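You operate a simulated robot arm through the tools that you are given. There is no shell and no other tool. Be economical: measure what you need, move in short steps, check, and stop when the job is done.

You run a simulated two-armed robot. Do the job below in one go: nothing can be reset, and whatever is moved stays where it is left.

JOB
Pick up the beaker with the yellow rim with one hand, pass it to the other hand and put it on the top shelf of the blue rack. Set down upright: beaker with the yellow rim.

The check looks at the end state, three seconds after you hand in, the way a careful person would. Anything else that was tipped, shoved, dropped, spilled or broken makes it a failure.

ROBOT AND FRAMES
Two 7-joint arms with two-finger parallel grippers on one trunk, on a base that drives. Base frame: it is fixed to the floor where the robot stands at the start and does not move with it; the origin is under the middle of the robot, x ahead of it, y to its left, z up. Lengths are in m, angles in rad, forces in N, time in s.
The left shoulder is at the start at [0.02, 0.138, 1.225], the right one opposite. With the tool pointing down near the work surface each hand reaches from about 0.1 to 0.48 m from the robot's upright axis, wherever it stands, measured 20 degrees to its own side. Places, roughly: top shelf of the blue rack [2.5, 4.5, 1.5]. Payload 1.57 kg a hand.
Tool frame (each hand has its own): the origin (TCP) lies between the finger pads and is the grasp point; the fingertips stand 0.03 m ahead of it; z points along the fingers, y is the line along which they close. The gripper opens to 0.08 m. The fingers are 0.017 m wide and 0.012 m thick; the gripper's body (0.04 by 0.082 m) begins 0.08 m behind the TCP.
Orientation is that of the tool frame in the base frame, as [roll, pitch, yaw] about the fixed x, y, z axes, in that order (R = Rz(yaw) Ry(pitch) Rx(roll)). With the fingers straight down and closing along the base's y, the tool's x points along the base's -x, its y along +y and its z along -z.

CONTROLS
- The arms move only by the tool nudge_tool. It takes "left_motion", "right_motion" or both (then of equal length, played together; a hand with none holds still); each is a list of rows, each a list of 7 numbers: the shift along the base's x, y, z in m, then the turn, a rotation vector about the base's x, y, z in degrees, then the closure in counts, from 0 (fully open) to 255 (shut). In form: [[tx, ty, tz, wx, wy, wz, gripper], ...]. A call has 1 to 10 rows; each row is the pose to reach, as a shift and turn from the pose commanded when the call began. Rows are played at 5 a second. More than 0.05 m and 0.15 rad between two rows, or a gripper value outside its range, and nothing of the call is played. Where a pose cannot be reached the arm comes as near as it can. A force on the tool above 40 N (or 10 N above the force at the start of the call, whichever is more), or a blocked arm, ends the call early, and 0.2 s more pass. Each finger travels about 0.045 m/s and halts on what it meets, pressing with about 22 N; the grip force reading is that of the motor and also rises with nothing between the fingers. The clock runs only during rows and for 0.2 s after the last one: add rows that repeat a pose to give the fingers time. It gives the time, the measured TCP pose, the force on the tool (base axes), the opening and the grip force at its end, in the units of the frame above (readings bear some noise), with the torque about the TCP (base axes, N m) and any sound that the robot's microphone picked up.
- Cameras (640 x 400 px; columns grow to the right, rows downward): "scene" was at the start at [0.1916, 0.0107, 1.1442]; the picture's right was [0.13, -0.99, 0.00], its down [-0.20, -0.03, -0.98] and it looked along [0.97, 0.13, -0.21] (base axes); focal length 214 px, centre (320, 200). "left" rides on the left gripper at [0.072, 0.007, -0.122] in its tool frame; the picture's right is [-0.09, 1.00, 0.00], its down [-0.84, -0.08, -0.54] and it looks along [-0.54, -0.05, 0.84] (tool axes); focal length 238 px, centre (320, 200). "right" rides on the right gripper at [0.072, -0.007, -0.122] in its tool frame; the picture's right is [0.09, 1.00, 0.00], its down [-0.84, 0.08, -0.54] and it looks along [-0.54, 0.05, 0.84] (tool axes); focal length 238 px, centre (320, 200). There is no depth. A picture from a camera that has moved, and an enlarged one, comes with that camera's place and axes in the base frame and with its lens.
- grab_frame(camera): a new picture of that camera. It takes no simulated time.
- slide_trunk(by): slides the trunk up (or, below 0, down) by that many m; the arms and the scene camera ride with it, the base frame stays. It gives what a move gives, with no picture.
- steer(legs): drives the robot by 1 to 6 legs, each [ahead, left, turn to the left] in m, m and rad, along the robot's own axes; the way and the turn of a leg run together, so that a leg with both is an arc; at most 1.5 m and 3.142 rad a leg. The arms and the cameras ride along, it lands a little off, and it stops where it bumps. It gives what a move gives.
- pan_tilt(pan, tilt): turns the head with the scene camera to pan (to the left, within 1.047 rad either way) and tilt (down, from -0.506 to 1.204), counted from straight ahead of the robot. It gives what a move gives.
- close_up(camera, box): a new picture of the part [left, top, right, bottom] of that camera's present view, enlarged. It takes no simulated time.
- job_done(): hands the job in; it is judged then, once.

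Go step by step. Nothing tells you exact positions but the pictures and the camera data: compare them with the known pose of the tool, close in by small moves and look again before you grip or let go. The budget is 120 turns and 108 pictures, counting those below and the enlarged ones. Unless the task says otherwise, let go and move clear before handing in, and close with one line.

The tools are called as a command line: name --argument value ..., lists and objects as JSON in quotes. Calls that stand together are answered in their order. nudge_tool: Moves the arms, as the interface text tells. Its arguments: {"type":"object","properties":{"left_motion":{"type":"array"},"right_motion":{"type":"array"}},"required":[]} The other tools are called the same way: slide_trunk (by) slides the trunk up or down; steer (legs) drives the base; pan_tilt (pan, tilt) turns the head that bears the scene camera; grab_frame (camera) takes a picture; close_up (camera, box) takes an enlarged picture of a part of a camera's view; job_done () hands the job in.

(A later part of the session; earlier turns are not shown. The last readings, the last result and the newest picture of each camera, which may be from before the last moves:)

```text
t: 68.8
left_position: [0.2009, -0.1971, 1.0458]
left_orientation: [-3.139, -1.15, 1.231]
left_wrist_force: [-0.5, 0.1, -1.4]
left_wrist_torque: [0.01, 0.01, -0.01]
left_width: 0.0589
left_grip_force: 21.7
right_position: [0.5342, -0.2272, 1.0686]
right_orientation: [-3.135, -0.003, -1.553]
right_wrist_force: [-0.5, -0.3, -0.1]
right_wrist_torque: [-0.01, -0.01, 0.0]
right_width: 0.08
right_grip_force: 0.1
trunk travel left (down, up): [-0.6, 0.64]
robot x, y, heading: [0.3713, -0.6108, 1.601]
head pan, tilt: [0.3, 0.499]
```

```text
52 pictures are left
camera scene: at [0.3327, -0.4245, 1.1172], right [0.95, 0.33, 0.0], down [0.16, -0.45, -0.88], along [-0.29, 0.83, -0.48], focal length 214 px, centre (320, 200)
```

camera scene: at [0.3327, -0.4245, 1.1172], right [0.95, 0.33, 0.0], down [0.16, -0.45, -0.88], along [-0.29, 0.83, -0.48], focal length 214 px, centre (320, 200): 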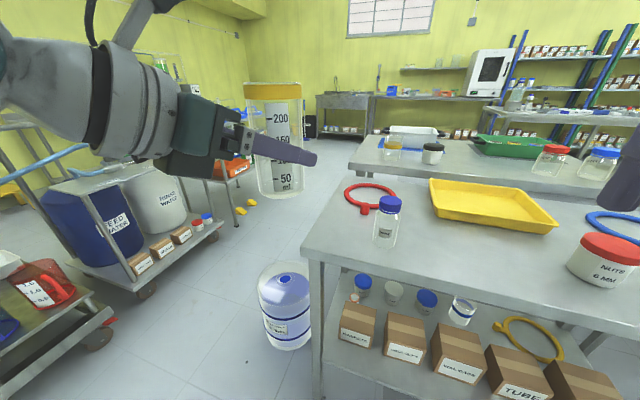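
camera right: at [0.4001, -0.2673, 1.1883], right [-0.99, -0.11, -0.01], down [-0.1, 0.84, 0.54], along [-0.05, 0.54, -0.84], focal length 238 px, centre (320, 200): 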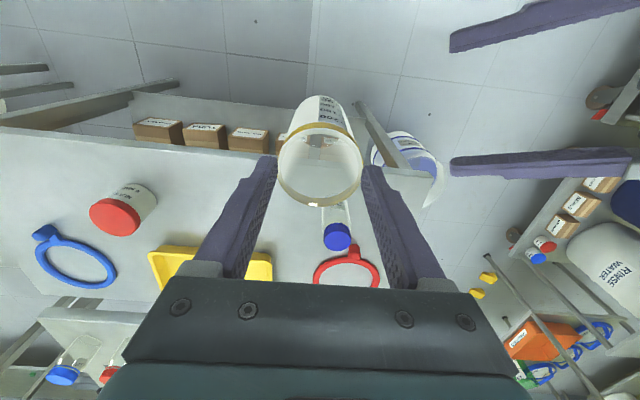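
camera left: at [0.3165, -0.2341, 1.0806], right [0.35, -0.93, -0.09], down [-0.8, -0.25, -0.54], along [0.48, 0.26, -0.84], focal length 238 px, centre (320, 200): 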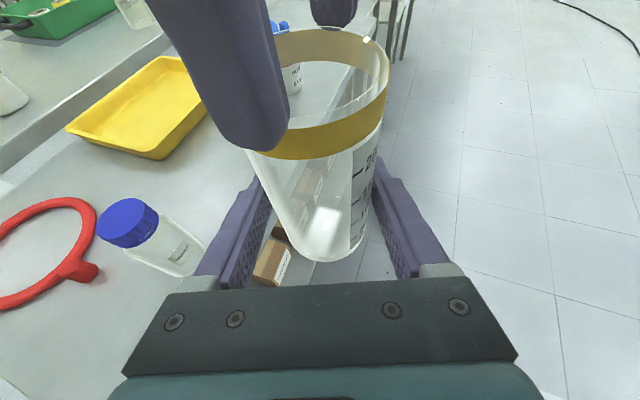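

The beaker is upright in the left hand, pointing nearly forward. Now I survey the way to the blue rack before driving.

pan_tilt --pan -0.75 --tilt 0.25

grab_frame --camera "scene"

pan_tilt --pan -0.15 --tilt 0.15

grab_frame --camera "scene"

```text
t: 70.1
left_position: [0.2008, -0.1973, 1.0458]
left_orientation: [-3.138, -1.148, 1.231]
left_wrist_force: [0.0, -1.3, -1.2]
left_wrist_torque: [-0.02, -0.02, -0.02]
left_width: 0.059
left_grip_force: 22.0
right_position: [0.5331, -0.2274, 1.0679]
right_orientation: [-3.135, -0.002, -1.552]
right_wrist_force: [0.0, 0.4, 0.4]
right_wrist_torque: [0.03, 0.01, 0.05]
right_width: 0.08
right_grip_force: 0.1
trunk travel left (down, up): [-0.6, 0.64]
robot x, y, heading: [0.3637, -0.6075, 1.604]
head pan, tilt: [-0.75, 0.25]
```

```text
51 pictures are left
camera scene: at [0.4238, -0.4403, 1.1403], right [0.75, -0.66, 0.0], down [-0.16, -0.19, -0.97], along [0.64, 0.73, -0.25], focal length 214 px, centre (320, 200)
```

scene: 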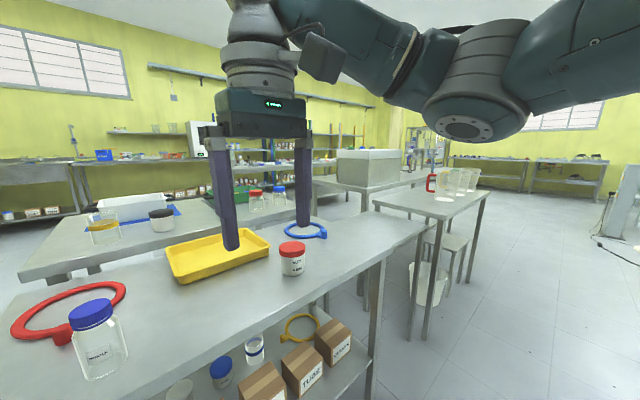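

```text
t: 71.1
left_position: [0.1991, -0.1967, 1.0455]
left_orientation: [-3.138, -1.148, 1.231]
left_wrist_force: [0.5, 0.0, -2.1]
left_wrist_torque: [0.01, 0.0, 0.01]
left_width: 0.0589
left_grip_force: 21.8
right_position: [0.5344, -0.2277, 1.0683]
right_orientation: [-3.136, -0.002, -1.552]
right_wrist_force: [-0.4, 0.2, 0.4]
right_wrist_torque: [0.02, -0.01, 0.01]
right_width: 0.0799
right_grip_force: 0.0
trunk travel left (down, up): [-0.6, 0.64]
robot x, y, heading: [0.3669, -0.6081, 1.602]
head pan, tilt: [-0.15, 0.15]
```

```text
50 pictures are left
camera scene: at [0.3734, -0.4185, 1.1496], right [0.99, -0.12, 0.0], down [-0.02, -0.15, -0.99], along [0.12, 0.98, -0.15], focal length 214 px, centre (320, 200)
```

scene: 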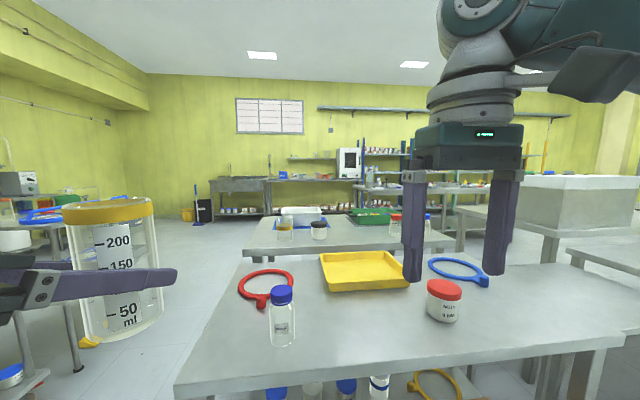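

The left aisle (between the bucket and carts) leads toward the rack. I raise the trunk first so arms and beaker pass above everything, then drive the first part.

slide_trunk --by 0.45

steer --legs '[[0, 0.4, 0], [0.42, 0.33, 0]]'

pan_tilt --pan 0.0 --tilt 0.7

grab_frame --camera "scene"

```text
refused: 0.45 is not a number from -0.4 to 0.4
```

```text
t: 76.3
left_position: [-0.5428, 0.2063, 1.0468]
left_orientation: [-3.138, -1.148, 1.221]
left_wrist_force: [-0.1, 0.7, -1.5]
left_wrist_torque: [0.02, 0.0, 0.01]
left_width: 0.0588
left_grip_force: 22.0
right_position: [-0.2088, 0.172, 1.0683]
right_orientation: [-3.135, -0.002, -1.561]
right_wrist_force: [0.9, 0.7, 0.0]
right_wrist_torque: [0.0, -0.02, 0.0]
right_width: 0.0801
right_grip_force: 0.0
trunk travel left (down, up): [-0.6, 0.64]
robot x, y, heading: [-0.3836, -0.2063, 1.592]
head pan, tilt: [-0.15, 0.15]
```

```text
t: 77.3
left_position: [-0.5424, 0.2063, 1.0462]
left_orientation: [-3.138, -1.148, 1.221]
left_wrist_force: [-0.2, 0.7, -0.7]
left_wrist_torque: [0.01, -0.01, -0.01]
left_width: 0.0587
left_grip_force: 22.3
right_position: [-0.2095, 0.1716, 1.0677]
right_orientation: [-3.135, -0.001, -1.559]
right_wrist_force: [0.2, -0.1, 1.2]
right_wrist_torque: [-0.01, 0.02, 0.0]
right_width: 0.08
right_grip_force: 0.0
trunk travel left (down, up): [-0.6, 0.64]
robot x, y, heading: [-0.3801, -0.2046, 1.598]
head pan, tilt: [0.0, 0.7]
```

```text
49 pictures are left
camera scene: at [-0.3852, -0.0239, 1.0996], right [1.0, 0.02, 0.0], down [0.01, -0.64, -0.77], along [-0.02, 0.77, -0.64], focal length 214 px, centre (320, 200)
```

scene: 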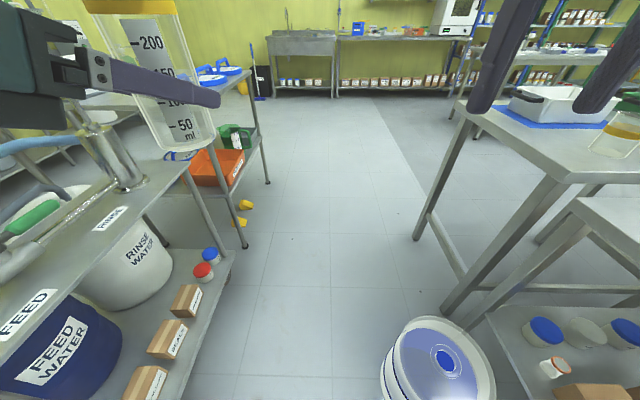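

The way is clear; I raise the trunk by 0.4, shift a bit left of the bucket, and drive ahead along the aisle.

slide_trunk --by 0.4

steer --legs '[[0, 0.09, 0], [1.2, 0.0, 0], [0.9, -0.3, 0]]'

pan_tilt --pan -0.6 --tilt 0.45

grab_frame --camera "scene"

```text
t: 81.2
left_position: [-0.5425, 0.2067, 1.4472]
left_orientation: [-3.138, -1.148, 1.221]
left_wrist_force: [-0.7, -0.2, -1.5]
left_wrist_torque: [0.0, -0.01, 0.03]
left_width: 0.0587
left_grip_force: 22.0
right_position: [-0.2098, 0.1721, 1.4692]
right_orientation: [-3.134, -0.001, -1.561]
right_wrist_force: [-0.1, 0.2, -0.1]
right_wrist_torque: [0.01, -0.01, -0.02]
right_width: 0.0801
right_grip_force: 0.0
trunk travel left (down, up): [-1.0, 0.24]
robot x, y, heading: [-0.3815, -0.2047, 1.595]
head pan, tilt: [0.0, 0.7]
```

```text
t: 92.6
left_position: [-0.3887, 2.3218, 1.4459]
left_orientation: [-3.139, -1.147, 1.233]
left_wrist_force: [0.0, -0.4, -1.9]
left_wrist_torque: [-0.03, 0.02, 0.01]
left_width: 0.0587
left_grip_force: 22.1
right_position: [-0.0536, 2.2919, 1.4682]
right_orientation: [-3.134, -0.001, -1.55]
right_wrist_force: [0.6, -0.2, -0.6]
right_wrist_torque: [-0.01, -0.04, -0.01]
right_width: 0.0798
right_grip_force: 0.0
trunk travel left (down, up): [-1.0, 0.24]
robot x, y, heading: [-0.2216, 1.9113, 1.607]
head pan, tilt: [0.0, 0.7]
```

```text
t: 93.6
left_position: [-0.3878, 2.3212, 1.4452]
left_orientation: [-3.139, -1.147, 1.234]
left_wrist_force: [-0.5, -0.1, -0.7]
left_wrist_torque: [0.0, 0.05, 0.01]
left_width: 0.0586
left_grip_force: 21.6
right_position: [-0.0553, 2.2918, 1.4684]
right_orientation: [-3.135, -0.002, -1.549]
right_wrist_force: [0.2, 0.6, -1.0]
right_wrist_torque: [0.02, -0.02, 0.0]
right_width: 0.0798
right_grip_force: 0.1
trunk travel left (down, up): [-1.0, 0.24]
robot x, y, heading: [-0.2232, 1.9093, 1.606]
head pan, tilt: [-0.6, 0.45]
```

```text
48 pictures are left
camera scene: at [-0.1761, 2.0863, 1.5216], right [0.84, -0.54, 0.0], down [-0.23, -0.37, -0.9], along [0.48, 0.76, -0.44], focal length 214 px, centre (320, 200)
```

scene: 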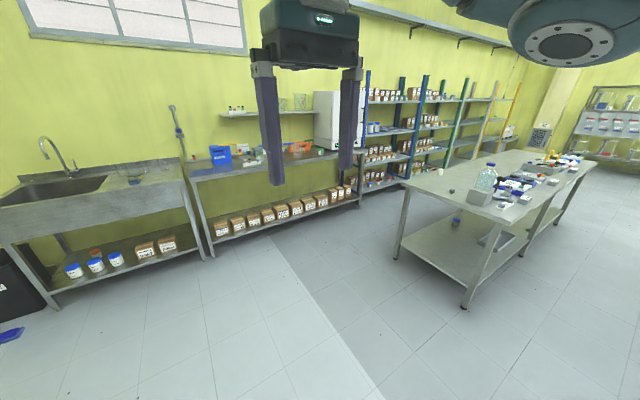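

There is a free aisle about 1.1 m wide between the bench (rear edge y≈3.15) and the rack (front y≈4.4). I drive into it.

steer --legs '[[0.85, -0.64, 0], [0.85, -0.64, 0], [-0.04, -1.1, 0]]'

pan_tilt --pan -0.2 --tilt 0.2

grab_frame --camera "scene"

```text
t: 109.3
left_position: [1.9472, 4.0396, 1.4456]
left_orientation: [-3.141, -1.148, 1.238]
left_wrist_force: [-0.1, 0.6, -1.3]
left_wrist_torque: [-0.01, 0.0, -0.01]
left_width: 0.0582
left_grip_force: 21.3
right_position: [2.2805, 4.0109, 1.4676]
right_orientation: [-3.135, -0.002, -1.545]
right_wrist_force: [-0.8, -0.2, 0.0]
right_wrist_torque: [0.02, 0.0, 0.02]
right_width: 0.0802
right_grip_force: 0.3
trunk travel left (down, up): [-1.0, 0.24]
robot x, y, heading: [2.1185, 3.6294, 1.607]
head pan, tilt: [-0.6, 0.45]
```

```text
t: 110.2
left_position: [1.9459, 4.0399, 1.4456]
left_orientation: [-3.14, -1.147, 1.239]
left_wrist_force: [-0.2, 0.4, -1.3]
left_wrist_torque: [-0.02, -0.01, 0.0]
left_width: 0.058
left_grip_force: 21.7
right_position: [2.2806, 4.0102, 1.4675]
right_orientation: [-3.135, -0.003, -1.544]
right_wrist_force: [-0.6, -0.4, -0.5]
right_wrist_torque: [0.04, -0.01, 0.01]
right_width: 0.0797
right_grip_force: 0.1
trunk travel left (down, up): [-1.0, 0.24]
robot x, y, heading: [2.1138, 3.6285, 1.601]
head pan, tilt: [-0.201, 0.201]
```

```text
47 pictures are left
camera scene: at [2.1253, 3.8189, 1.5448], right [0.99, -0.16, 0.0], down [-0.03, -0.2, -0.98], along [0.16, 0.97, -0.2], focal length 214 px, centre (320, 200)
```

scene: 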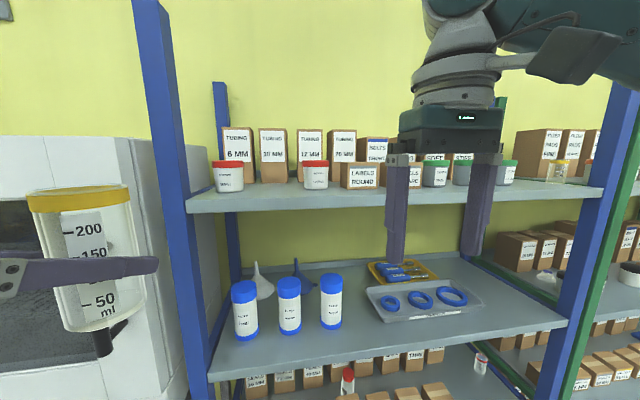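

I'm at the blue rack; top shelf seems at z≈1.43 with jars and boxes set back from the front edge. I raise the trunk fully to look down onto the shelf.

slide_trunk --by 0.235

pan_tilt --pan 0.0 --tilt 0.55

grab_frame --camera "scene"

grab_frame --camera "right"

grab_frame --camera "left"

```text
t: 112.7
left_position: [1.9461, 4.0396, 1.68]
left_orientation: [-3.14, -1.148, 1.236]
left_wrist_force: [0.4, -0.2, -0.8]
left_wrist_torque: [-0.01, 0.01, -0.02]
left_width: 0.0581
left_grip_force: 22.1
right_position: [2.2804, 4.0106, 1.7031]
right_orientation: [-3.134, -0.002, -1.545]
right_wrist_force: [1.0, -0.3, 0.0]
right_wrist_torque: [0.03, 0.01, -0.01]
right_width: 0.0802
right_grip_force: 0.1
trunk travel left (down, up): [-1.235, 0.005]
robot x, y, heading: [2.111, 3.6258, 1.609]
head pan, tilt: [-0.201, 0.201]
```

```text
t: 113.5
left_position: [1.9465, 4.0392, 1.6803]
left_orientation: [-3.14, -1.146, 1.238]
left_wrist_force: [0.6, -0.3, -1.5]
left_wrist_torque: [0.0, 0.01, 0.0]
left_width: 0.0581
left_grip_force: 22.1
right_position: [2.2792, 4.0104, 1.7026]
right_orientation: [-3.135, -0.001, -1.543]
right_wrist_force: [0.8, -0.3, -0.1]
right_wrist_torque: [0.0, 0.01, -0.02]
right_width: 0.08
right_grip_force: 0.0
trunk travel left (down, up): [-1.235, 0.005]
robot x, y, heading: [2.116, 3.6289, 1.608]
head pan, tilt: [0.0, 0.55]
```

```text
46 pictures are left
camera scene: at [2.1067, 3.8167, 1.7477], right [1.0, 0.04, 0.0], down [0.02, -0.52, -0.85], along [-0.03, 0.85, -0.52], focal length 214 px, centre (320, 200)
```

scene: 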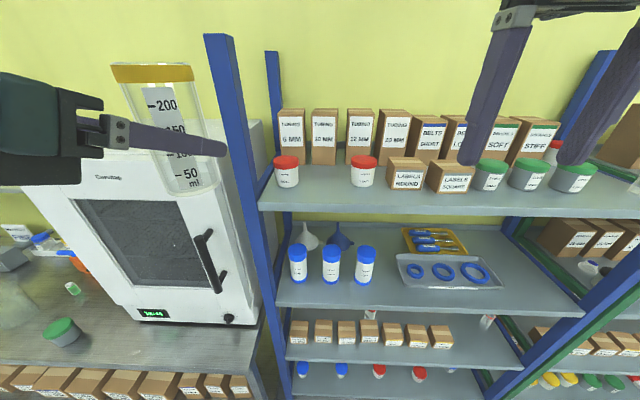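

```text
45 pictures are left
camera right: at [2.2888, 3.9397, 1.8245], right [-0.99, -0.12, -0.01], down [-0.1, 0.84, 0.54], along [-0.06, 0.54, -0.84], focal length 238 px, centre (320, 200)
```

right: 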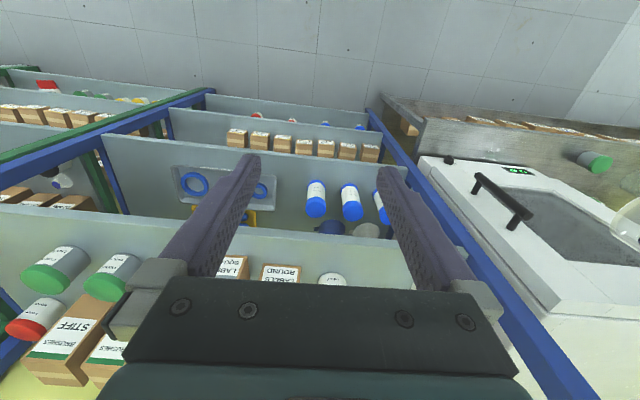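

```text
44 pictures are left
camera left: at [1.9258, 3.96, 1.7955], right [0.93, -0.36, -0.08], down [-0.35, -0.77, -0.54], along [0.13, 0.53, -0.84], focal length 238 px, centre (320, 200)
```

left: 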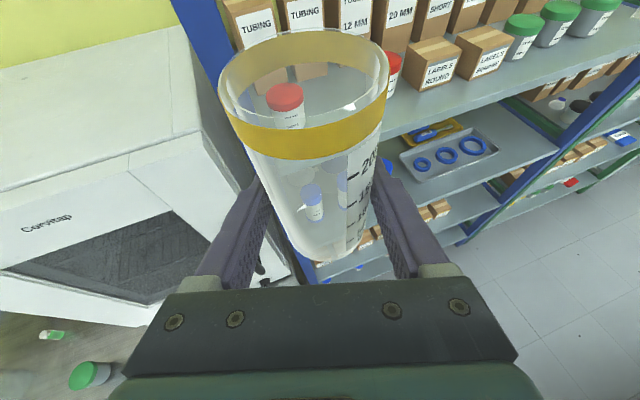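

Shelf front edge is at about y 4.28, z≈1.44. There's a clear gap between the two red-capped jars (x≈1.986 and 2.216, y≈4.42), so target is about (2.10, 4.37). I turn the left hand to point straight at the rack and pull the right hand back.

nudge_tool --left_motion '[[0, 0, 0, 0, 0, 4, 255], [0, 0, 0, 0, 0, 8, 255], [0, 0, 0, 0, 0, 12, 255], [0, 0, 0, 0, 0, 16, 255], [0, 0, 0, 0, 0, 20, 255], [0, 0, 0, 0, 0, 20, 255]]' --right_motion '[[0, -0.025, 0, 0, 0, 0, 0], [0, -0.05, 0, 0, 0, 0, 0], [0, -0.075, 0, 0, 0, 0, 0], [0.01, -0.1, 0, 0, 0, 0, 0], [0.02, -0.12, 0, 0, 0, 0, 0], [0.02, -0.12, 0, 0, 0, 0, 0]]'

steer --legs '[[0, -0.155, 0]]'

grab_frame --camera "scene"

grab_frame --camera "left"

```text
t: 114.9
left_position: [1.9424, 4.0407, 1.6799]
left_orientation: [-3.083, -1.149, 1.539]
left_wrist_force: [-0.1, 0.7, -1.2]
left_wrist_torque: [0.0, -0.04, 0.02]
left_width: 0.0581
left_grip_force: 21.7
right_position: [2.3024, 3.883, 1.6932]
right_orientation: [-3.118, -0.05, -1.548]
right_wrist_force: [0.6, 0.2, -0.7]
right_wrist_torque: [-0.03, 0.02, 0.04]
right_width: 0.0801
right_grip_force: 0.0
trunk travel left (down, up): [-1.235, 0.005]
robot x, y, heading: [2.1141, 3.6275, 1.61]
head pan, tilt: [0.0, 0.55]
```

```text
t: 116.3
left_position: [2.0984, 4.0461, 1.6799]
left_orientation: [-3.09, -1.147, 1.541]
left_wrist_force: [0.0, -0.7, -0.4]
left_wrist_torque: [-0.03, -0.01, -0.01]
left_width: 0.0578
left_grip_force: 22.2
right_position: [2.457, 3.8892, 1.6931]
right_orientation: [-3.121, -0.047, -1.545]
right_wrist_force: [0.2, -0.5, -0.1]
right_wrist_torque: [-0.02, 0.0, 0.0]
right_width: 0.0801
right_grip_force: 0.0
trunk travel left (down, up): [-1.235, 0.005]
robot x, y, heading: [2.2723, 3.6358, 1.607]
head pan, tilt: [0.0, 0.55]
```

```text
43 pictures are left
camera scene: at [2.2617, 3.8226, 1.7476], right [1.0, 0.04, 0.0], down [0.02, -0.52, -0.85], along [-0.03, 0.85, -0.52], focal length 214 px, centre (320, 200)
```

scene: 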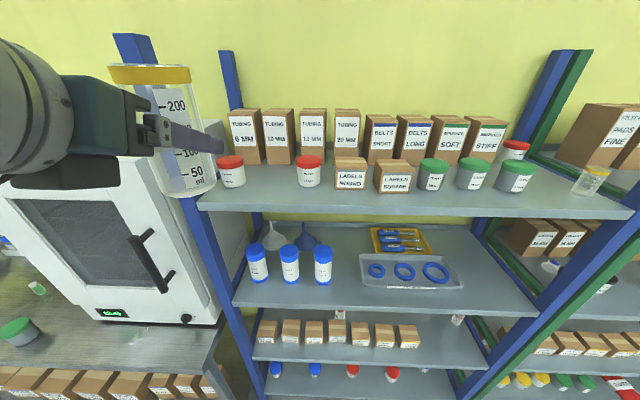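

```text
42 pictures are left
camera left: at [2.1081, 3.9644, 1.7942], right [0.99, -0.02, -0.11], down [-0.07, -0.84, -0.54], along [-0.08, 0.54, -0.84], focal length 238 px, centre (320, 200)
```

left: 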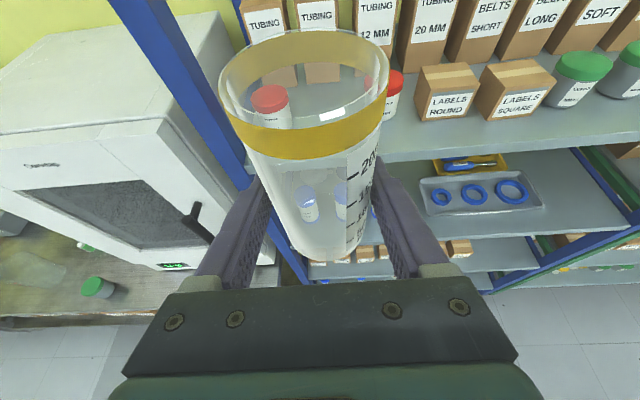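

Re-triangulation agrees: shelf z≈1.445, jars at x≈1.99 and 2.21, gap centre x≈2.10. I drive 0.25 m ahead with the beaker high above the jars.

steer --legs '[[0.25, -0.008, 0]]'

grab_frame --camera "scene"

grab_frame --camera "left"

```text
t: 118.1
left_position: [2.0943, 4.2932, 1.6794]
left_orientation: [-3.071, -1.145, 1.528]
left_wrist_force: [-0.3, -0.2, -1.2]
left_wrist_torque: [0.0, 0.0, 0.0]
left_width: 0.0581
left_grip_force: 21.6
right_position: [2.4551, 4.1369, 1.6919]
right_orientation: [-3.119, -0.049, -1.541]
right_wrist_force: [0.2, 0.0, 0.6]
right_wrist_torque: [-0.01, 0.02, 0.01]
right_width: 0.08
right_grip_force: 0.1
trunk travel left (down, up): [-1.235, 0.005]
robot x, y, heading: [2.2677, 3.8792, 1.614]
head pan, tilt: [0.0, 0.55]
```

```text
41 pictures are left
camera scene: at [2.2597, 4.0706, 1.7476], right [1.0, 0.04, 0.0], down [0.02, -0.52, -0.85], along [-0.03, 0.85, -0.52], focal length 214 px, centre (320, 200)
```

scene: 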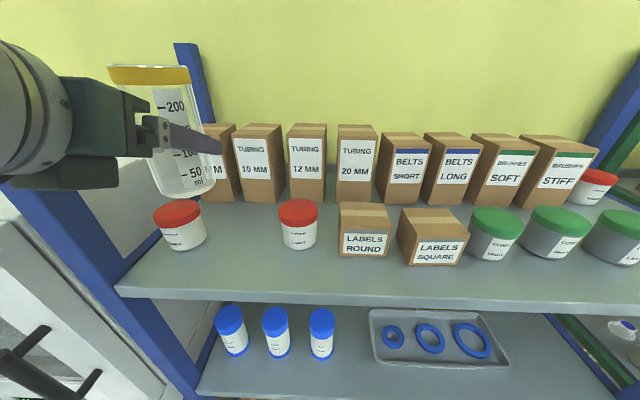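

```text
40 pictures are left
camera left: at [2.1054, 4.2121, 1.7937], right [0.99, -0.02, -0.11], down [-0.08, -0.84, -0.54], along [-0.08, 0.54, -0.84], focal length 238 px, centre (320, 200)
```

left: 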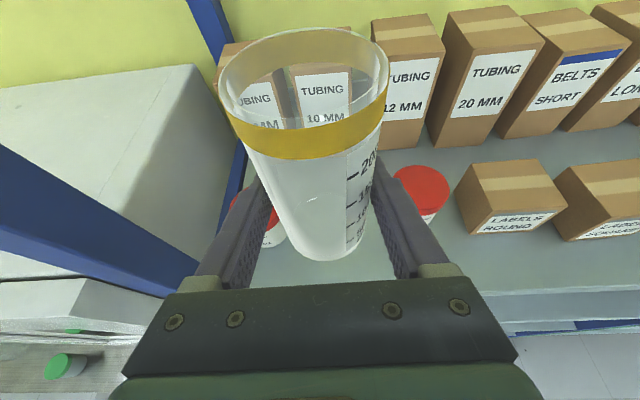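

TCP is at x 2.094, centred in the gap (jars' edges ≈2.02 and 2.168). Before lowering I check the left forearm's clearance to the post and oven.

pan_tilt --pan 0.8 --tilt 0.6

grab_frame --camera "scene"

```text
t: 119.2
left_position: [2.0938, 4.2933, 1.68]
left_orientation: [-3.068, -1.144, 1.523]
left_wrist_force: [-0.5, 0.2, -1.0]
left_wrist_torque: [-0.02, -0.03, -0.01]
left_width: 0.0582
left_grip_force: 21.8
right_position: [2.4556, 4.1359, 1.6923]
right_orientation: [-3.118, -0.05, -1.541]
right_wrist_force: [0.0, 0.1, -1.0]
right_wrist_torque: [0.01, 0.03, 0.01]
right_width: 0.0802
right_grip_force: 0.1
trunk travel left (down, up): [-1.235, 0.005]
robot x, y, heading: [2.2677, 3.8839, 1.61]
head pan, tilt: [0.799, 0.6]
```

```text
39 pictures are left
camera scene: at [2.1976, 4.04, 1.7431], right [0.67, 0.74, 0.0], down [0.42, -0.38, -0.83], along [-0.61, 0.55, -0.56], focal length 214 px, centre (320, 200)
```

scene: 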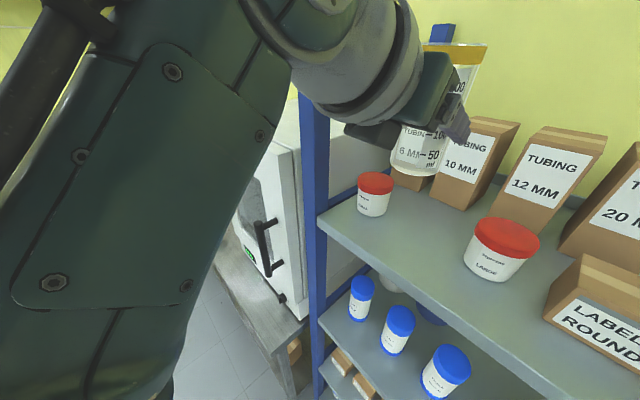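

The forearm stays well in front of the post and oven. I move the hand 0.05 m in and lower the trunk 0.13 m.

nudge_tool --left_motion '[[0, 0.017, 0, 0, 0, 0, 255], [0, 0.034, 0, 0, 0, 0, 255], [0.001, 0.052, 0, 0, 0, 0, 255], [0.001, 0.052, 0, 0, 0, 0, 255]]'

slide_trunk --by -0.13

pan_tilt --pan 0.45 --tilt 0.5

grab_frame --camera "scene"

grab_frame --camera "left"

```text
t: 120.2
left_position: [2.0705, 4.3447, 1.6765]
left_orientation: [-2.853, -1.13, 1.346]
left_wrist_force: [0.6, 0.2, -0.9]
left_wrist_torque: [-0.03, 0.0, 0.0]
left_width: 0.0582
left_grip_force: 21.9
right_position: [2.4553, 4.1365, 1.6919]
right_orientation: [-3.119, -0.049, -1.541]
right_wrist_force: [-0.1, -0.1, 0.6]
right_wrist_torque: [-0.03, 0.01, 0.02]
right_width: 0.08
right_grip_force: 0.0
trunk travel left (down, up): [-1.235, 0.005]
robot x, y, heading: [2.2703, 3.8836, 1.611]
head pan, tilt: [0.799, 0.6]
```

```text
t: 121.8
left_position: [2.0706, 4.344, 1.5482]
left_orientation: [-2.863, -1.134, 1.355]
left_wrist_force: [0.8, 0.8, -1.0]
left_wrist_torque: [0.0, -0.01, 0.0]
left_width: 0.0579
left_grip_force: 22.4
right_position: [2.455, 4.1365, 1.5613]
right_orientation: [-3.118, -0.05, -1.541]
right_wrist_force: [0.6, -0.8, 0.6]
right_wrist_torque: [0.01, -0.02, 0.05]
right_width: 0.08
right_grip_force: 0.0
trunk travel left (down, up): [-1.105, 0.135]
robot x, y, heading: [2.2672, 3.8816, 1.607]
head pan, tilt: [0.799, 0.6]
```

```text
t: 122.7
left_position: [2.0688, 4.3444, 1.547]
left_orientation: [-2.863, -1.129, 1.357]
left_wrist_force: [0.6, 0.6, -0.8]
left_wrist_torque: [0.0, 0.0, 0.04]
left_width: 0.0582
left_grip_force: 22.3
right_position: [2.4543, 4.1371, 1.563]
right_orientation: [-3.12, -0.05, -1.541]
right_wrist_force: [0.2, 0.4, 0.5]
right_wrist_torque: [-0.02, -0.01, 0.0]
right_width: 0.0801
right_grip_force: 0.0
trunk travel left (down, up): [-1.105, 0.135]
robot x, y, heading: [2.2723, 3.885, 1.611]
head pan, tilt: [0.45, 0.499]
```

```text
38 pictures are left
camera scene: at [2.2204, 4.0611, 1.6222], right [0.88, 0.47, 0.0], down [0.23, -0.42, -0.88], along [-0.41, 0.77, -0.48], focal length 214 px, centre (320, 200)
```

scene: 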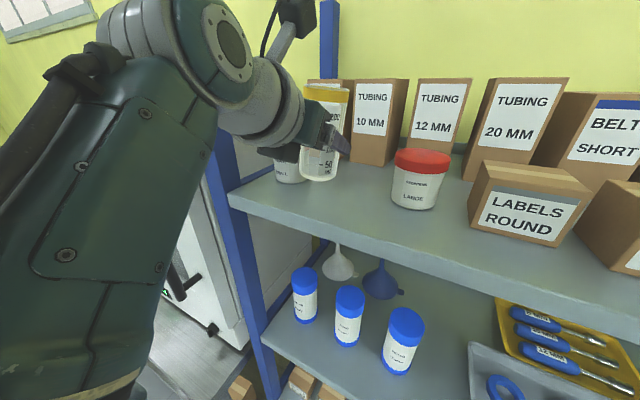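

```text
37 pictures are left
camera left: at [2.0931, 4.2646, 1.6603], right [0.98, 0.0, -0.2], down [-0.11, -0.84, -0.53], along [-0.17, 0.54, -0.83], focal length 238 px, centre (320, 200)
```

left: 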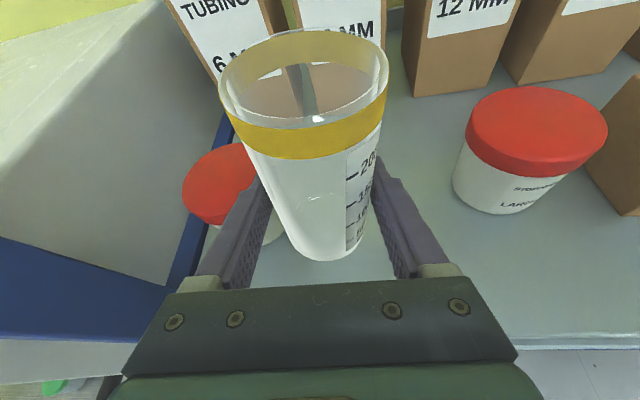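

Reaching forward tilted the hand (joint limit), so I lift, pull the hand back and turn it to point slightly right again, restoring level; then I'll drive the base closer instead.

slide_trunk --by 0.1

nudge_tool --left_motion '[[0.005, -0.015, 0, 0, 0, 0, 255], [0.01, -0.03, 0, -0.1, -1, -2.5, 255], [0.015, -0.045, 0, -0.2, -2, -5, 255], [0.02, -0.06, 0, -0.3, -3, -7.6, 255], [0.025, -0.075, 0, -0.4, -4, -10.2, 255], [0.025, -0.085, 0, -0.5, -5, -12.8, 255], [0.025, -0.095, 0, -0.5, -6, -15.4, 255], [0.025, -0.1, 0, -0.6, -6.7, -17.2, 255], [0.025, -0.1, 0, -0.6, -6.7, -17.2, 255]]'

```text
t: 124.0
left_position: [2.0694, 4.3449, 1.6484]
left_orientation: [-2.862, -1.13, 1.356]
left_wrist_force: [0.9, -0.3, -2.4]
left_wrist_torque: [0.02, -0.01, -0.01]
left_width: 0.0581
left_grip_force: 21.7
right_position: [2.4548, 4.1374, 1.662]
right_orientation: [-3.119, -0.048, -1.541]
right_wrist_force: [0.4, -0.3, 0.4]
right_wrist_torque: [0.01, 0.0, -0.03]
right_width: 0.0799
right_grip_force: 0.1
trunk travel left (down, up): [-1.205, 0.035]
robot x, y, heading: [2.2664, 3.8822, 1.611]
head pan, tilt: [0.45, 0.499]
```

```text
t: 126.0
left_position: [2.1026, 4.2438, 1.643]
left_orientation: [-3.077, -1.109, 1.219]
left_wrist_force: [-0.6, 0.4, -0.5]
left_wrist_torque: [-0.02, -0.03, 0.0]
left_width: 0.0577
left_grip_force: 21.8
right_position: [2.4537, 4.1373, 1.6618]
right_orientation: [-3.117, -0.048, -1.541]
right_wrist_force: [-0.4, 0.5, 0.5]
right_wrist_torque: [0.04, -0.01, -0.01]
right_width: 0.0802
right_grip_force: 0.0
trunk travel left (down, up): [-1.205, 0.035]
robot x, y, heading: [2.2682, 3.8835, 1.609]
head pan, tilt: [0.45, 0.499]
```

The command included an extra tilt; I correct it to a level hand pointing about 20° right of straight, as it was before.

nudge_tool --left_motion '[[0, 0, 0, 0.6, 2.2, -0.9, 255], [0, 0, 0, 1.2, 4.4, -1.8, 255], [0, 0, 0, 1.8, 6.6, -2.6, 255], [0, 0, 0, 1.8, 6.6, -2.6, 255], [0, 0, 0, 1.8, 6.6, -2.6, 255]]'

grab_frame --camera "left"

grab_frame --camera "scene"

```text
t: 127.2
left_position: [2.0987, 4.2467, 1.6443]
left_orientation: [-2.824, -1.084, 0.955]
left_wrist_force: [-0.4, -0.4, -0.9]
left_wrist_torque: [-0.03, 0.0, -0.01]
left_width: 0.058
left_grip_force: 22.3
right_position: [2.4544, 4.1378, 1.6632]
right_orientation: [-3.12, -0.049, -1.54]
right_wrist_force: [0.3, 0.5, -0.9]
right_wrist_torque: [-0.01, 0.03, -0.03]
right_width: 0.0799
right_grip_force: 0.2
trunk travel left (down, up): [-1.205, 0.035]
robot x, y, heading: [2.2686, 3.8831, 1.611]
head pan, tilt: [0.45, 0.499]
```

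```text
36 pictures are left
camera left: at [2.097, 4.1657, 1.7599], right [0.91, -0.36, -0.23], down [-0.43, -0.76, -0.49], along [0.0, 0.54, -0.84], focal length 238 px, centre (320, 200)
```

left: 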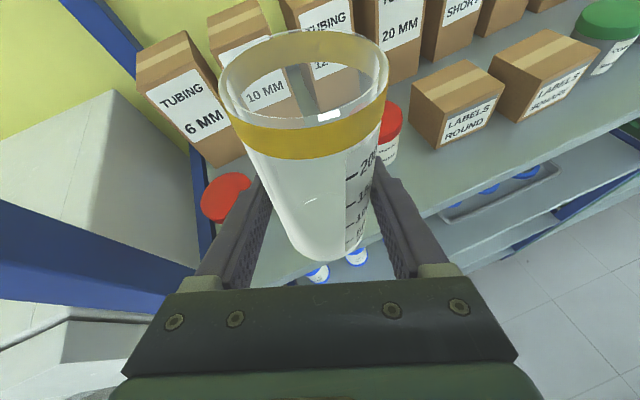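

```text
35 pictures are left
camera scene: at [2.2204, 4.0612, 1.7222], right [0.88, 0.47, 0.0], down [0.23, -0.42, -0.88], along [-0.41, 0.77, -0.48], focal length 214 px, centre (320, 200)
```

scene: 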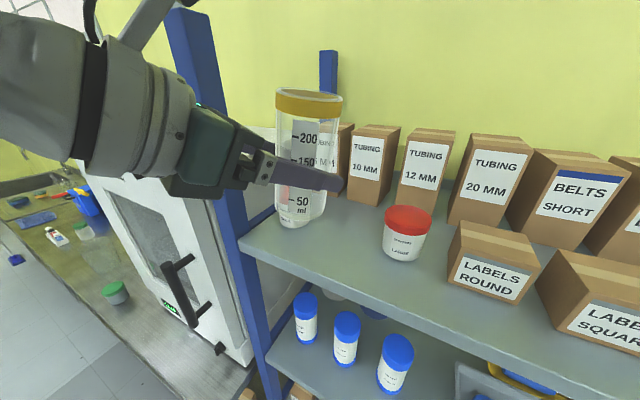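

The command had been clamped, so I undo that turn and apply the small remaining corrections.

nudge_tool --left_motion '[[0, 0, 0, 0, -2.2, 0.7, 255], [0, 0, 0, -0.1, -4.4, 1.3, 255], [0, 0, 0, -0.2, -6.6, 2, 255], [0, 0, 0, -0.2, -8.8, 2.6, 255], [0, 0, 0, -0.2, -8.8, 2.6, 255]]'

grab_frame --camera "scene"

```text
t: 128.4
left_position: [2.1013, 4.2444, 1.6444]
left_orientation: [-3.138, -1.151, 1.277]
left_wrist_force: [0.1, 0.3, -2.0]
left_wrist_torque: [0.02, -0.06, 0.01]
left_width: 0.058
left_grip_force: 22.5
right_position: [2.4542, 4.1362, 1.6619]
right_orientation: [-3.119, -0.047, -1.539]
right_wrist_force: [0.8, 0.2, -0.2]
right_wrist_torque: [0.0, 0.01, 0.01]
right_width: 0.0798
right_grip_force: 0.1
trunk travel left (down, up): [-1.205, 0.035]
robot x, y, heading: [2.2702, 3.8808, 1.615]
head pan, tilt: [0.45, 0.499]
```

```text
34 pictures are left
camera scene: at [2.2204, 4.0612, 1.7222], right [0.88, 0.47, 0.0], down [0.23, -0.42, -0.88], along [-0.41, 0.77, -0.48], focal length 214 px, centre (320, 200)
```

scene: 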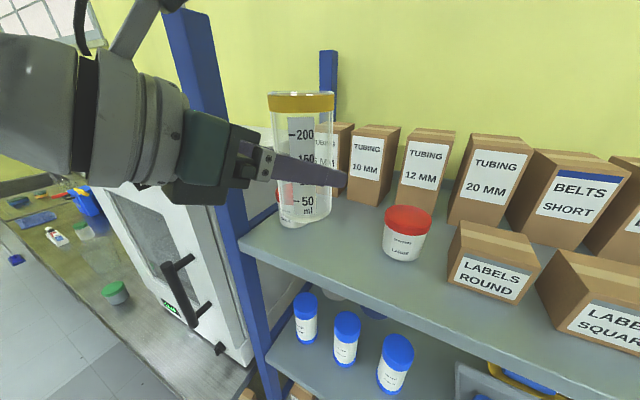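

The hand is level again (beaker upright). Now I drive 0.095 m ahead and slightly right to keep the wrist clear of the post.

steer --legs '[[0.095, -0.018, 0]]'

grab_frame --camera "scene"

grab_frame --camera "left"

```text
t: 129.5
left_position: [2.1147, 4.3362, 1.6439]
left_orientation: [-3.139, -1.15, 1.277]
left_wrist_force: [0.3, -0.6, -0.9]
left_wrist_torque: [0.0, 0.0, -0.01]
left_width: 0.0578
left_grip_force: 22.3
right_position: [2.4674, 4.2295, 1.6619]
right_orientation: [-3.119, -0.048, -1.536]
right_wrist_force: [0.1, 0.6, -0.3]
right_wrist_torque: [-0.02, -0.01, 0.01]
right_width: 0.0802
right_grip_force: 0.0
trunk travel left (down, up): [-1.205, 0.035]
robot x, y, heading: [2.2804, 3.9743, 1.616]
head pan, tilt: [0.45, 0.499]
```

```text
33 pictures are left
camera scene: at [2.2338, 4.154, 1.7222], right [0.88, 0.47, 0.0], down [0.23, -0.42, -0.88], along [-0.42, 0.77, -0.48], focal length 214 px, centre (320, 200)
```

scene: 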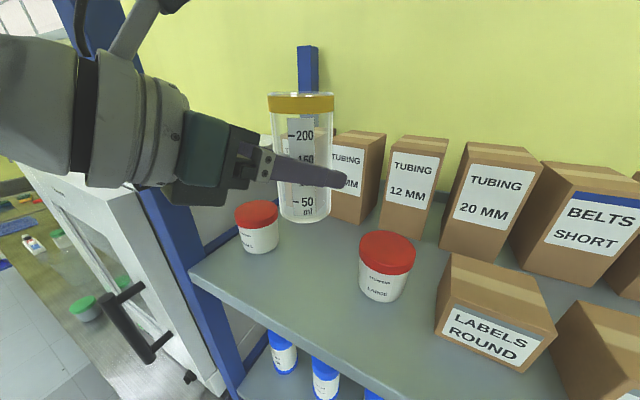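

```text
32 pictures are left
camera left: at [2.0974, 4.2567, 1.7578], right [0.94, -0.32, -0.09], down [-0.31, -0.78, -0.54], along [0.11, 0.54, -0.84], focal length 238 px, centre (320, 200)
```

left: 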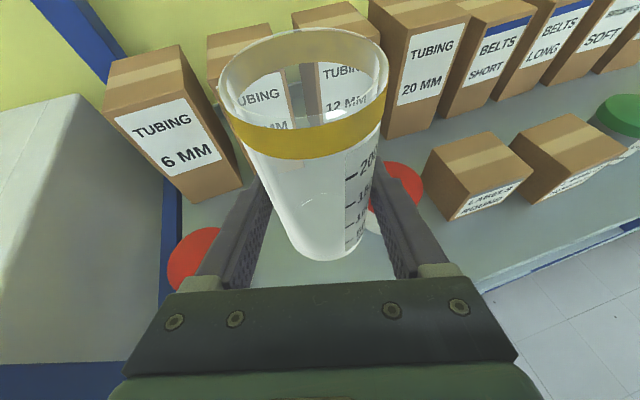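

All clear: the beaker hangs over the gap, jar fronts at y≈4.38. I lower the trunk 0.11 m and look.

slide_trunk --by -0.11

grab_frame --camera "scene"

grab_frame --camera "left"

```text
t: 130.9
left_position: [2.1129, 4.3368, 1.5334]
left_orientation: [-3.107, -1.142, 1.25]
left_wrist_force: [0.1, 0.5, -1.2]
left_wrist_torque: [-0.01, 0.01, -0.01]
left_width: 0.0578
left_grip_force: 21.6
right_position: [2.4679, 4.2306, 1.5518]
right_orientation: [-3.116, -0.048, -1.538]
right_wrist_force: [0.1, 0.0, -0.2]
right_wrist_torque: [-0.01, -0.01, 0.03]
right_width: 0.08
right_grip_force: 0.0
trunk travel left (down, up): [-1.095, 0.145]
robot x, y, heading: [2.2808, 3.9771, 1.613]
head pan, tilt: [0.45, 0.499]
```

```text
31 pictures are left
camera scene: at [2.2338, 4.154, 1.6122], right [0.88, 0.47, 0.0], down [0.23, -0.42, -0.88], along [-0.42, 0.77, -0.48], focal length 214 px, centre (320, 200)
```

scene: 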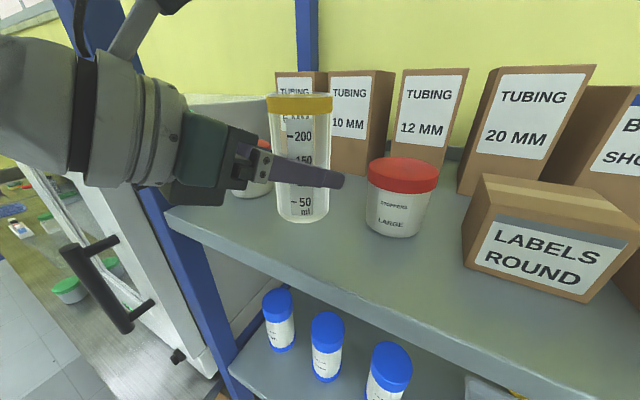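

```text
30 pictures are left
camera left: at [2.0968, 4.2566, 1.6474], right [0.94, -0.32, -0.1], down [-0.32, -0.78, -0.54], along [0.1, 0.54, -0.84], focal length 238 px, centre (320, 200)
```

left: 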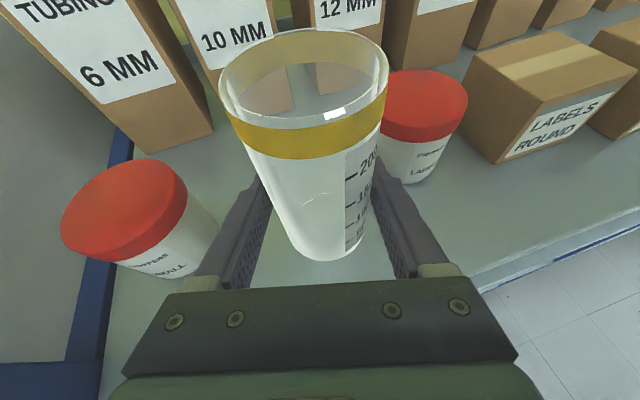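

The beaker hangs between the jars with clear margins, about 3–4 cm above the shelf. I lower with the arm in small steps, watching force.

nudge_tool --left_motion '[[0, 0, -0.006, 0, 0, 0, 255], [0, 0, -0.012, 0, 0, 0, 255], [0, 0, -0.018, 0, 0, 0, 255], [0, 0, -0.024, 0, 0, 0, 255], [0, 0, -0.024, 0, 0, 0, 255]]'

close_up --camera "scene" --box '[220, 80, 420, 260]'

```text
t: 132.1
left_position: [2.1024, 4.339, 1.511]
left_orientation: [-2.967, -1.13, 1.111]
left_wrist_force: [1.9, 1.4, 13.3]
left_wrist_torque: [0.09, -0.47, 0.09]
left_width: 0.0583
left_grip_force: 22.6
right_position: [2.4672, 4.231, 1.5519]
right_orientation: [-3.12, -0.047, -1.539]
right_wrist_force: [-0.3, -0.7, -0.1]
right_wrist_torque: [-0.01, 0.0, -0.02]
right_width: 0.0802
right_grip_force: 0.1
trunk travel left (down, up): [-1.095, 0.145]
robot x, y, heading: [2.2801, 3.9725, 1.614]
head pan, tilt: [0.45, 0.499]
```

```text
2.22 times, centred on (320, 170) of scene
camera zoom: at [2.2338, 4.1544, 1.6126], right [0.88, 0.47, 0.0], down [0.23, -0.42, -0.88], along [-0.42, 0.77, -0.48], focal length 477 px, centre (320, 267)
```

zoom: 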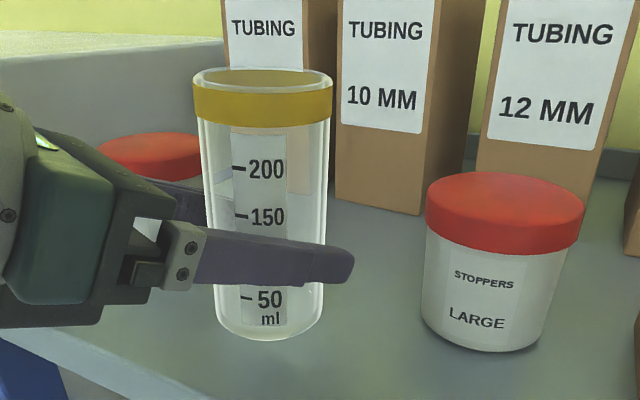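

Contact (13 N) at TCP z≈1.511, but the wrist tilts when lowered by the arm. I go back up with the arm, level it, and will lower with the trunk instead.

nudge_tool --left_motion '[[0, 0, 0.012, 0, 0, 0, 255], [0, 0, 0.024, 0, 0, 0, 255], [0, 0, 0.04, 0, 0, 0, 255], [0, 0, 0.05, 0, 0, 0, 255], [0, 0, 0.05, 0, 0, 0, 255]]'

grab_frame --camera "scene"

```text
t: 133.3
left_position: [2.1021, 4.3465, 1.5521]
left_orientation: [-2.997, -1.12, 1.147]
left_wrist_force: [0.1, 0.5, -0.3]
left_wrist_torque: [0.0, -0.01, 0.0]
left_width: 0.0577
left_grip_force: 21.8
left hand out of reach, approached as far as the arm can: row 3, 4, 5
right_position: [2.4684, 4.2308, 1.5526]
right_orientation: [-3.117, -0.05, -1.537]
right_wrist_force: [0.5, -0.3, 0.0]
right_wrist_torque: [-0.01, 0.01, 0.04]
right_width: 0.08
right_grip_force: 0.0
trunk travel left (down, up): [-1.095, 0.145]
robot x, y, heading: [2.2813, 3.9778, 1.616]
head pan, tilt: [0.45, 0.499]
```

```text
28 pictures are left
camera scene: at [2.2338, 4.154, 1.6122], right [0.88, 0.47, 0.0], down [0.23, -0.42, -0.88], along [-0.42, 0.77, -0.48], focal length 214 px, centre (320, 200)
```

scene: 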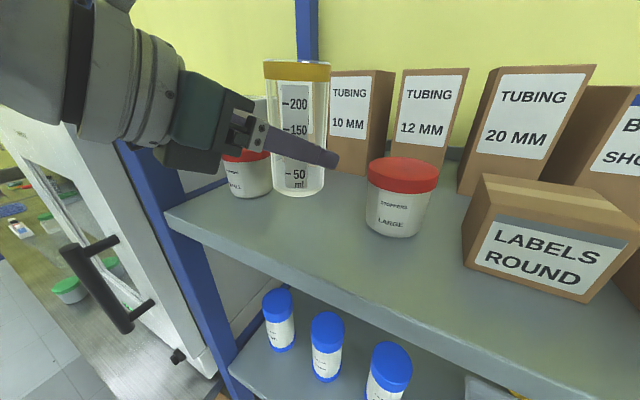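

The arm is near its upper limit relative to the trunk. I raise the trunk 0.07 and lower the arm equally while levelling it, to get a comfortable posture.

slide_trunk --by 0.07

nudge_tool --left_motion '[[0.002, -0.003, -0.012, 0.1, -0.8, -1, 255], [0.004, -0.006, -0.024, 0.1, -1.6, -2, 255], [0.006, -0.009, -0.036, 0.2, -2.4, -3, 255], [0.008, -0.01, -0.048, 0.3, -3.2, -4, 255], [0.01, -0.01, -0.06, 0.3, -3.8, -5, 255], [0.01, -0.01, -0.06, 0.3, -3.8, -5, 255]]'

```text
t: 134.4
left_position: [2.0995, 4.3468, 1.6232]
left_orientation: [-2.997, -1.127, 1.154]
left_wrist_force: [0.4, -0.1, -1.9]
left_wrist_torque: [-0.02, 0.0, 0.03]
left_width: 0.0579
left_grip_force: 22.4
right_position: [2.4673, 4.2314, 1.6222]
right_orientation: [-3.12, -0.049, -1.538]
right_wrist_force: [0.2, 0.7, -0.5]
right_wrist_torque: [0.01, 0.01, 0.02]
right_width: 0.0799
right_grip_force: 0.0
trunk travel left (down, up): [-1.165, 0.075]
robot x, y, heading: [2.2836, 3.9738, 1.611]
head pan, tilt: [0.45, 0.499]
```

```text
t: 135.8
left_position: [2.0963, 4.3361, 1.5621]
left_orientation: [-3.013, -1.128, 1.067]
left_wrist_force: [-0.6, 0.1, -0.9]
left_wrist_torque: [0.02, 0.01, 0.01]
left_width: 0.0579
left_grip_force: 22.1
right_position: [2.4683, 4.2299, 1.6219]
right_orientation: [-3.118, -0.048, -1.538]
right_wrist_force: [0.3, -1.0, 0.3]
right_wrist_torque: [0.03, -0.01, -0.02]
right_width: 0.0799
right_grip_force: 0.1
trunk travel left (down, up): [-1.165, 0.075]
robot x, y, heading: [2.2813, 3.9758, 1.611]
head pan, tilt: [0.45, 0.499]
```

The hand still doesn't follow exactly; I check whether the elbow touches something.

pan_tilt --pan 1.04 --tilt 0.35

grab_frame --camera "scene"

grab_frame --camera "left"

```text
t: 136.8
left_position: [2.0986, 4.3344, 1.5598]
left_orientation: [-3.021, -1.122, 1.067]
left_wrist_force: [-0.8, 0.4, -0.3]
left_wrist_torque: [-0.02, -0.01, 0.01]
left_width: 0.0578
left_grip_force: 21.9
right_position: [2.4672, 4.2304, 1.6225]
right_orientation: [-3.121, -0.049, -1.538]
right_wrist_force: [0.4, 0.5, 1.3]
right_wrist_torque: [-0.01, -0.01, 0.0]
right_width: 0.0801
right_grip_force: 0.0
trunk travel left (down, up): [-1.165, 0.075]
robot x, y, heading: [2.2811, 3.9761, 1.61]
head pan, tilt: [1.04, 0.351]
```

```text
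27 pictures are left
camera scene: at [2.1947, 4.1176, 1.6959], right [0.47, 0.88, 0.0], down [0.3, -0.16, -0.94], along [-0.83, 0.44, -0.34], focal length 214 px, centre (320, 200)
```

scene: 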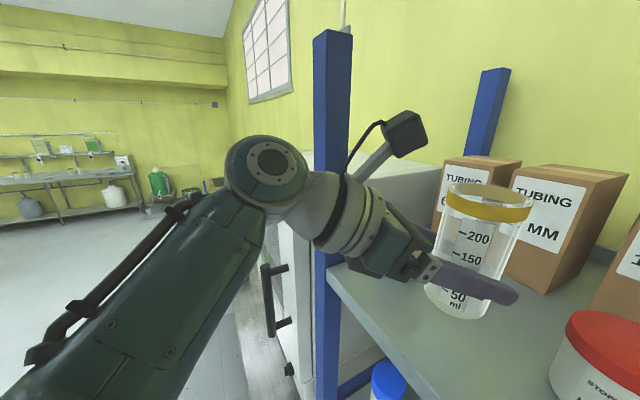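

```text
26 pictures are left
camera left: at [2.0807, 4.2567, 1.6755], right [0.9, -0.42, -0.14], down [-0.42, -0.74, -0.52], along [0.11, 0.52, -0.85], focal length 238 px, centre (320, 200)
```

left: 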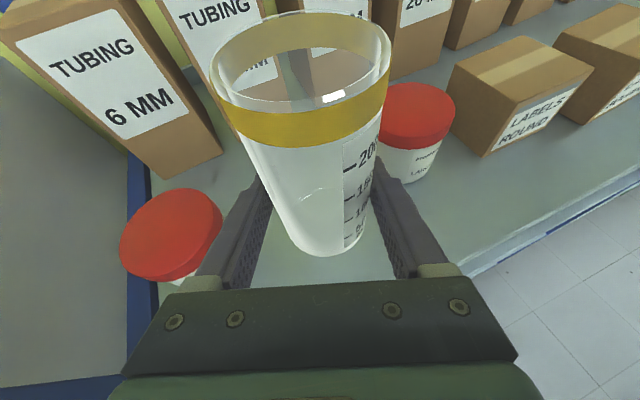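

The wrist and elbow are clear of the post. I test a pure levelling turn about the pointing axis plus a small shift right.

nudge_tool --left_motion '[[0.004, 0, 0, -0.5, -1.5, 0, 255], [0.008, 0, 0, -1, -3, 0, 255], [0.012, 0, 0, -1.5, -4, 0, 255], [0.012, 0, 0, -1.5, -4, 0, 255], [0.012, 0, 0, -1.5, -4, 0, 255]]'

```text
t: 138.0
left_position: [2.1104, 4.3343, 1.5599]
left_orientation: [3.101, -1.129, 1.219]
left_wrist_force: [-0.4, 0.8, -0.8]
left_wrist_torque: [-0.05, -0.01, -0.03]
left_width: 0.0575
left_grip_force: 21.9
right_position: [2.4684, 4.2293, 1.6221]
right_orientation: [-3.118, -0.049, -1.538]
right_wrist_force: [0.3, -0.6, 0.1]
right_wrist_torque: [-0.01, 0.01, 0.0]
right_width: 0.0798
right_grip_force: 0.1
trunk travel left (down, up): [-1.165, 0.075]
robot x, y, heading: [2.2784, 3.9774, 1.607]
head pan, tilt: [1.04, 0.351]
```

It follows now: hand is level within 1°. I check how upright the beaker itself is.

nudge_tool --left_motion '[[0.001, 0, 0, 0.3, 0.9, 0, 255], [0.001, 0, 0, 0.3, 0.9, 0, 255]]'

pan_tilt --pan 0.55 --tilt 0.4

grab_frame --camera "scene"

grab_frame --camera "left"

```text
t: 138.6
left_position: [2.1118, 4.3357, 1.5606]
left_orientation: [-3.141, -1.127, 1.182]
left_wrist_force: [0.3, 0.0, 0.4]
left_wrist_torque: [-0.01, -0.02, -0.04]
left_width: 0.0577
left_grip_force: 22.2
right_position: [2.469, 4.2304, 1.6218]
right_orientation: [-3.12, -0.049, -1.536]
right_wrist_force: [0.2, -0.5, 0.6]
right_wrist_torque: [0.0, 0.0, -0.02]
right_width: 0.0799
right_grip_force: 0.0
trunk travel left (down, up): [-1.165, 0.075]
robot x, y, heading: [2.2788, 3.9745, 1.612]
head pan, tilt: [1.04, 0.351]
```

```text
t: 139.5
left_position: [2.1128, 4.3347, 1.5578]
left_orientation: [3.136, -1.121, 1.182]
left_wrist_force: [0.0, -0.2, -1.5]
left_wrist_torque: [-0.02, 0.01, 0.01]
left_width: 0.0577
left_grip_force: 21.4
right_position: [2.4671, 4.2303, 1.6223]
right_orientation: [-3.12, -0.051, -1.536]
right_wrist_force: [-0.3, 0.0, -0.6]
right_wrist_torque: [0.01, -0.02, -0.02]
right_width: 0.0798
right_grip_force: 0.2
trunk travel left (down, up): [-1.165, 0.075]
robot x, y, heading: [2.2803, 3.9728, 1.617]
head pan, tilt: [0.55, 0.4]
```

```text
25 pictures are left
camera scene: at [2.2251, 4.1507, 1.6913], right [0.83, 0.56, 0.0], down [0.22, -0.32, -0.92], along [-0.51, 0.76, -0.39], focal length 214 px, centre (320, 200)
```

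scene: 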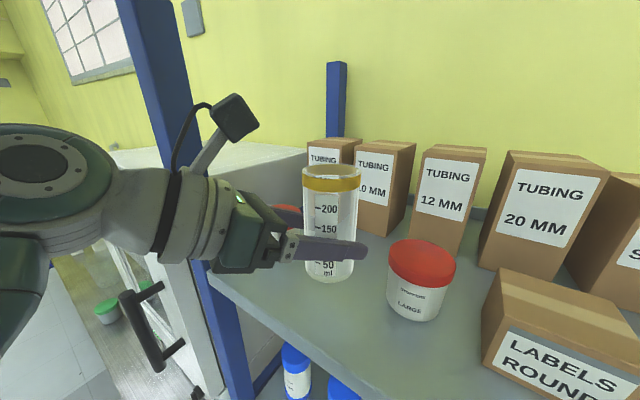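

```text
24 pictures are left
camera left: at [2.0882, 4.2588, 1.6741], right [0.9, -0.42, -0.08], down [-0.4, -0.76, -0.52], along [0.16, 0.5, -0.85], focal length 238 px, centre (320, 200)
```

left: 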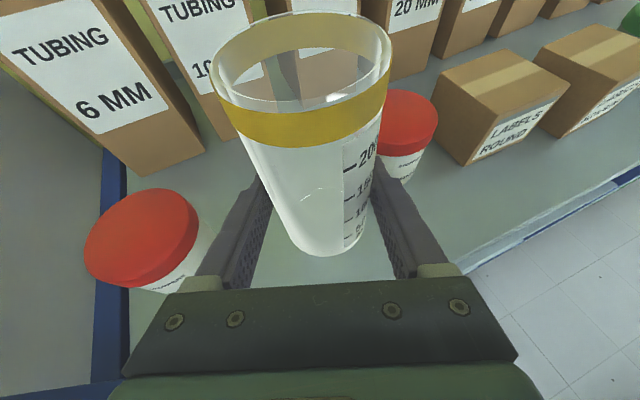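

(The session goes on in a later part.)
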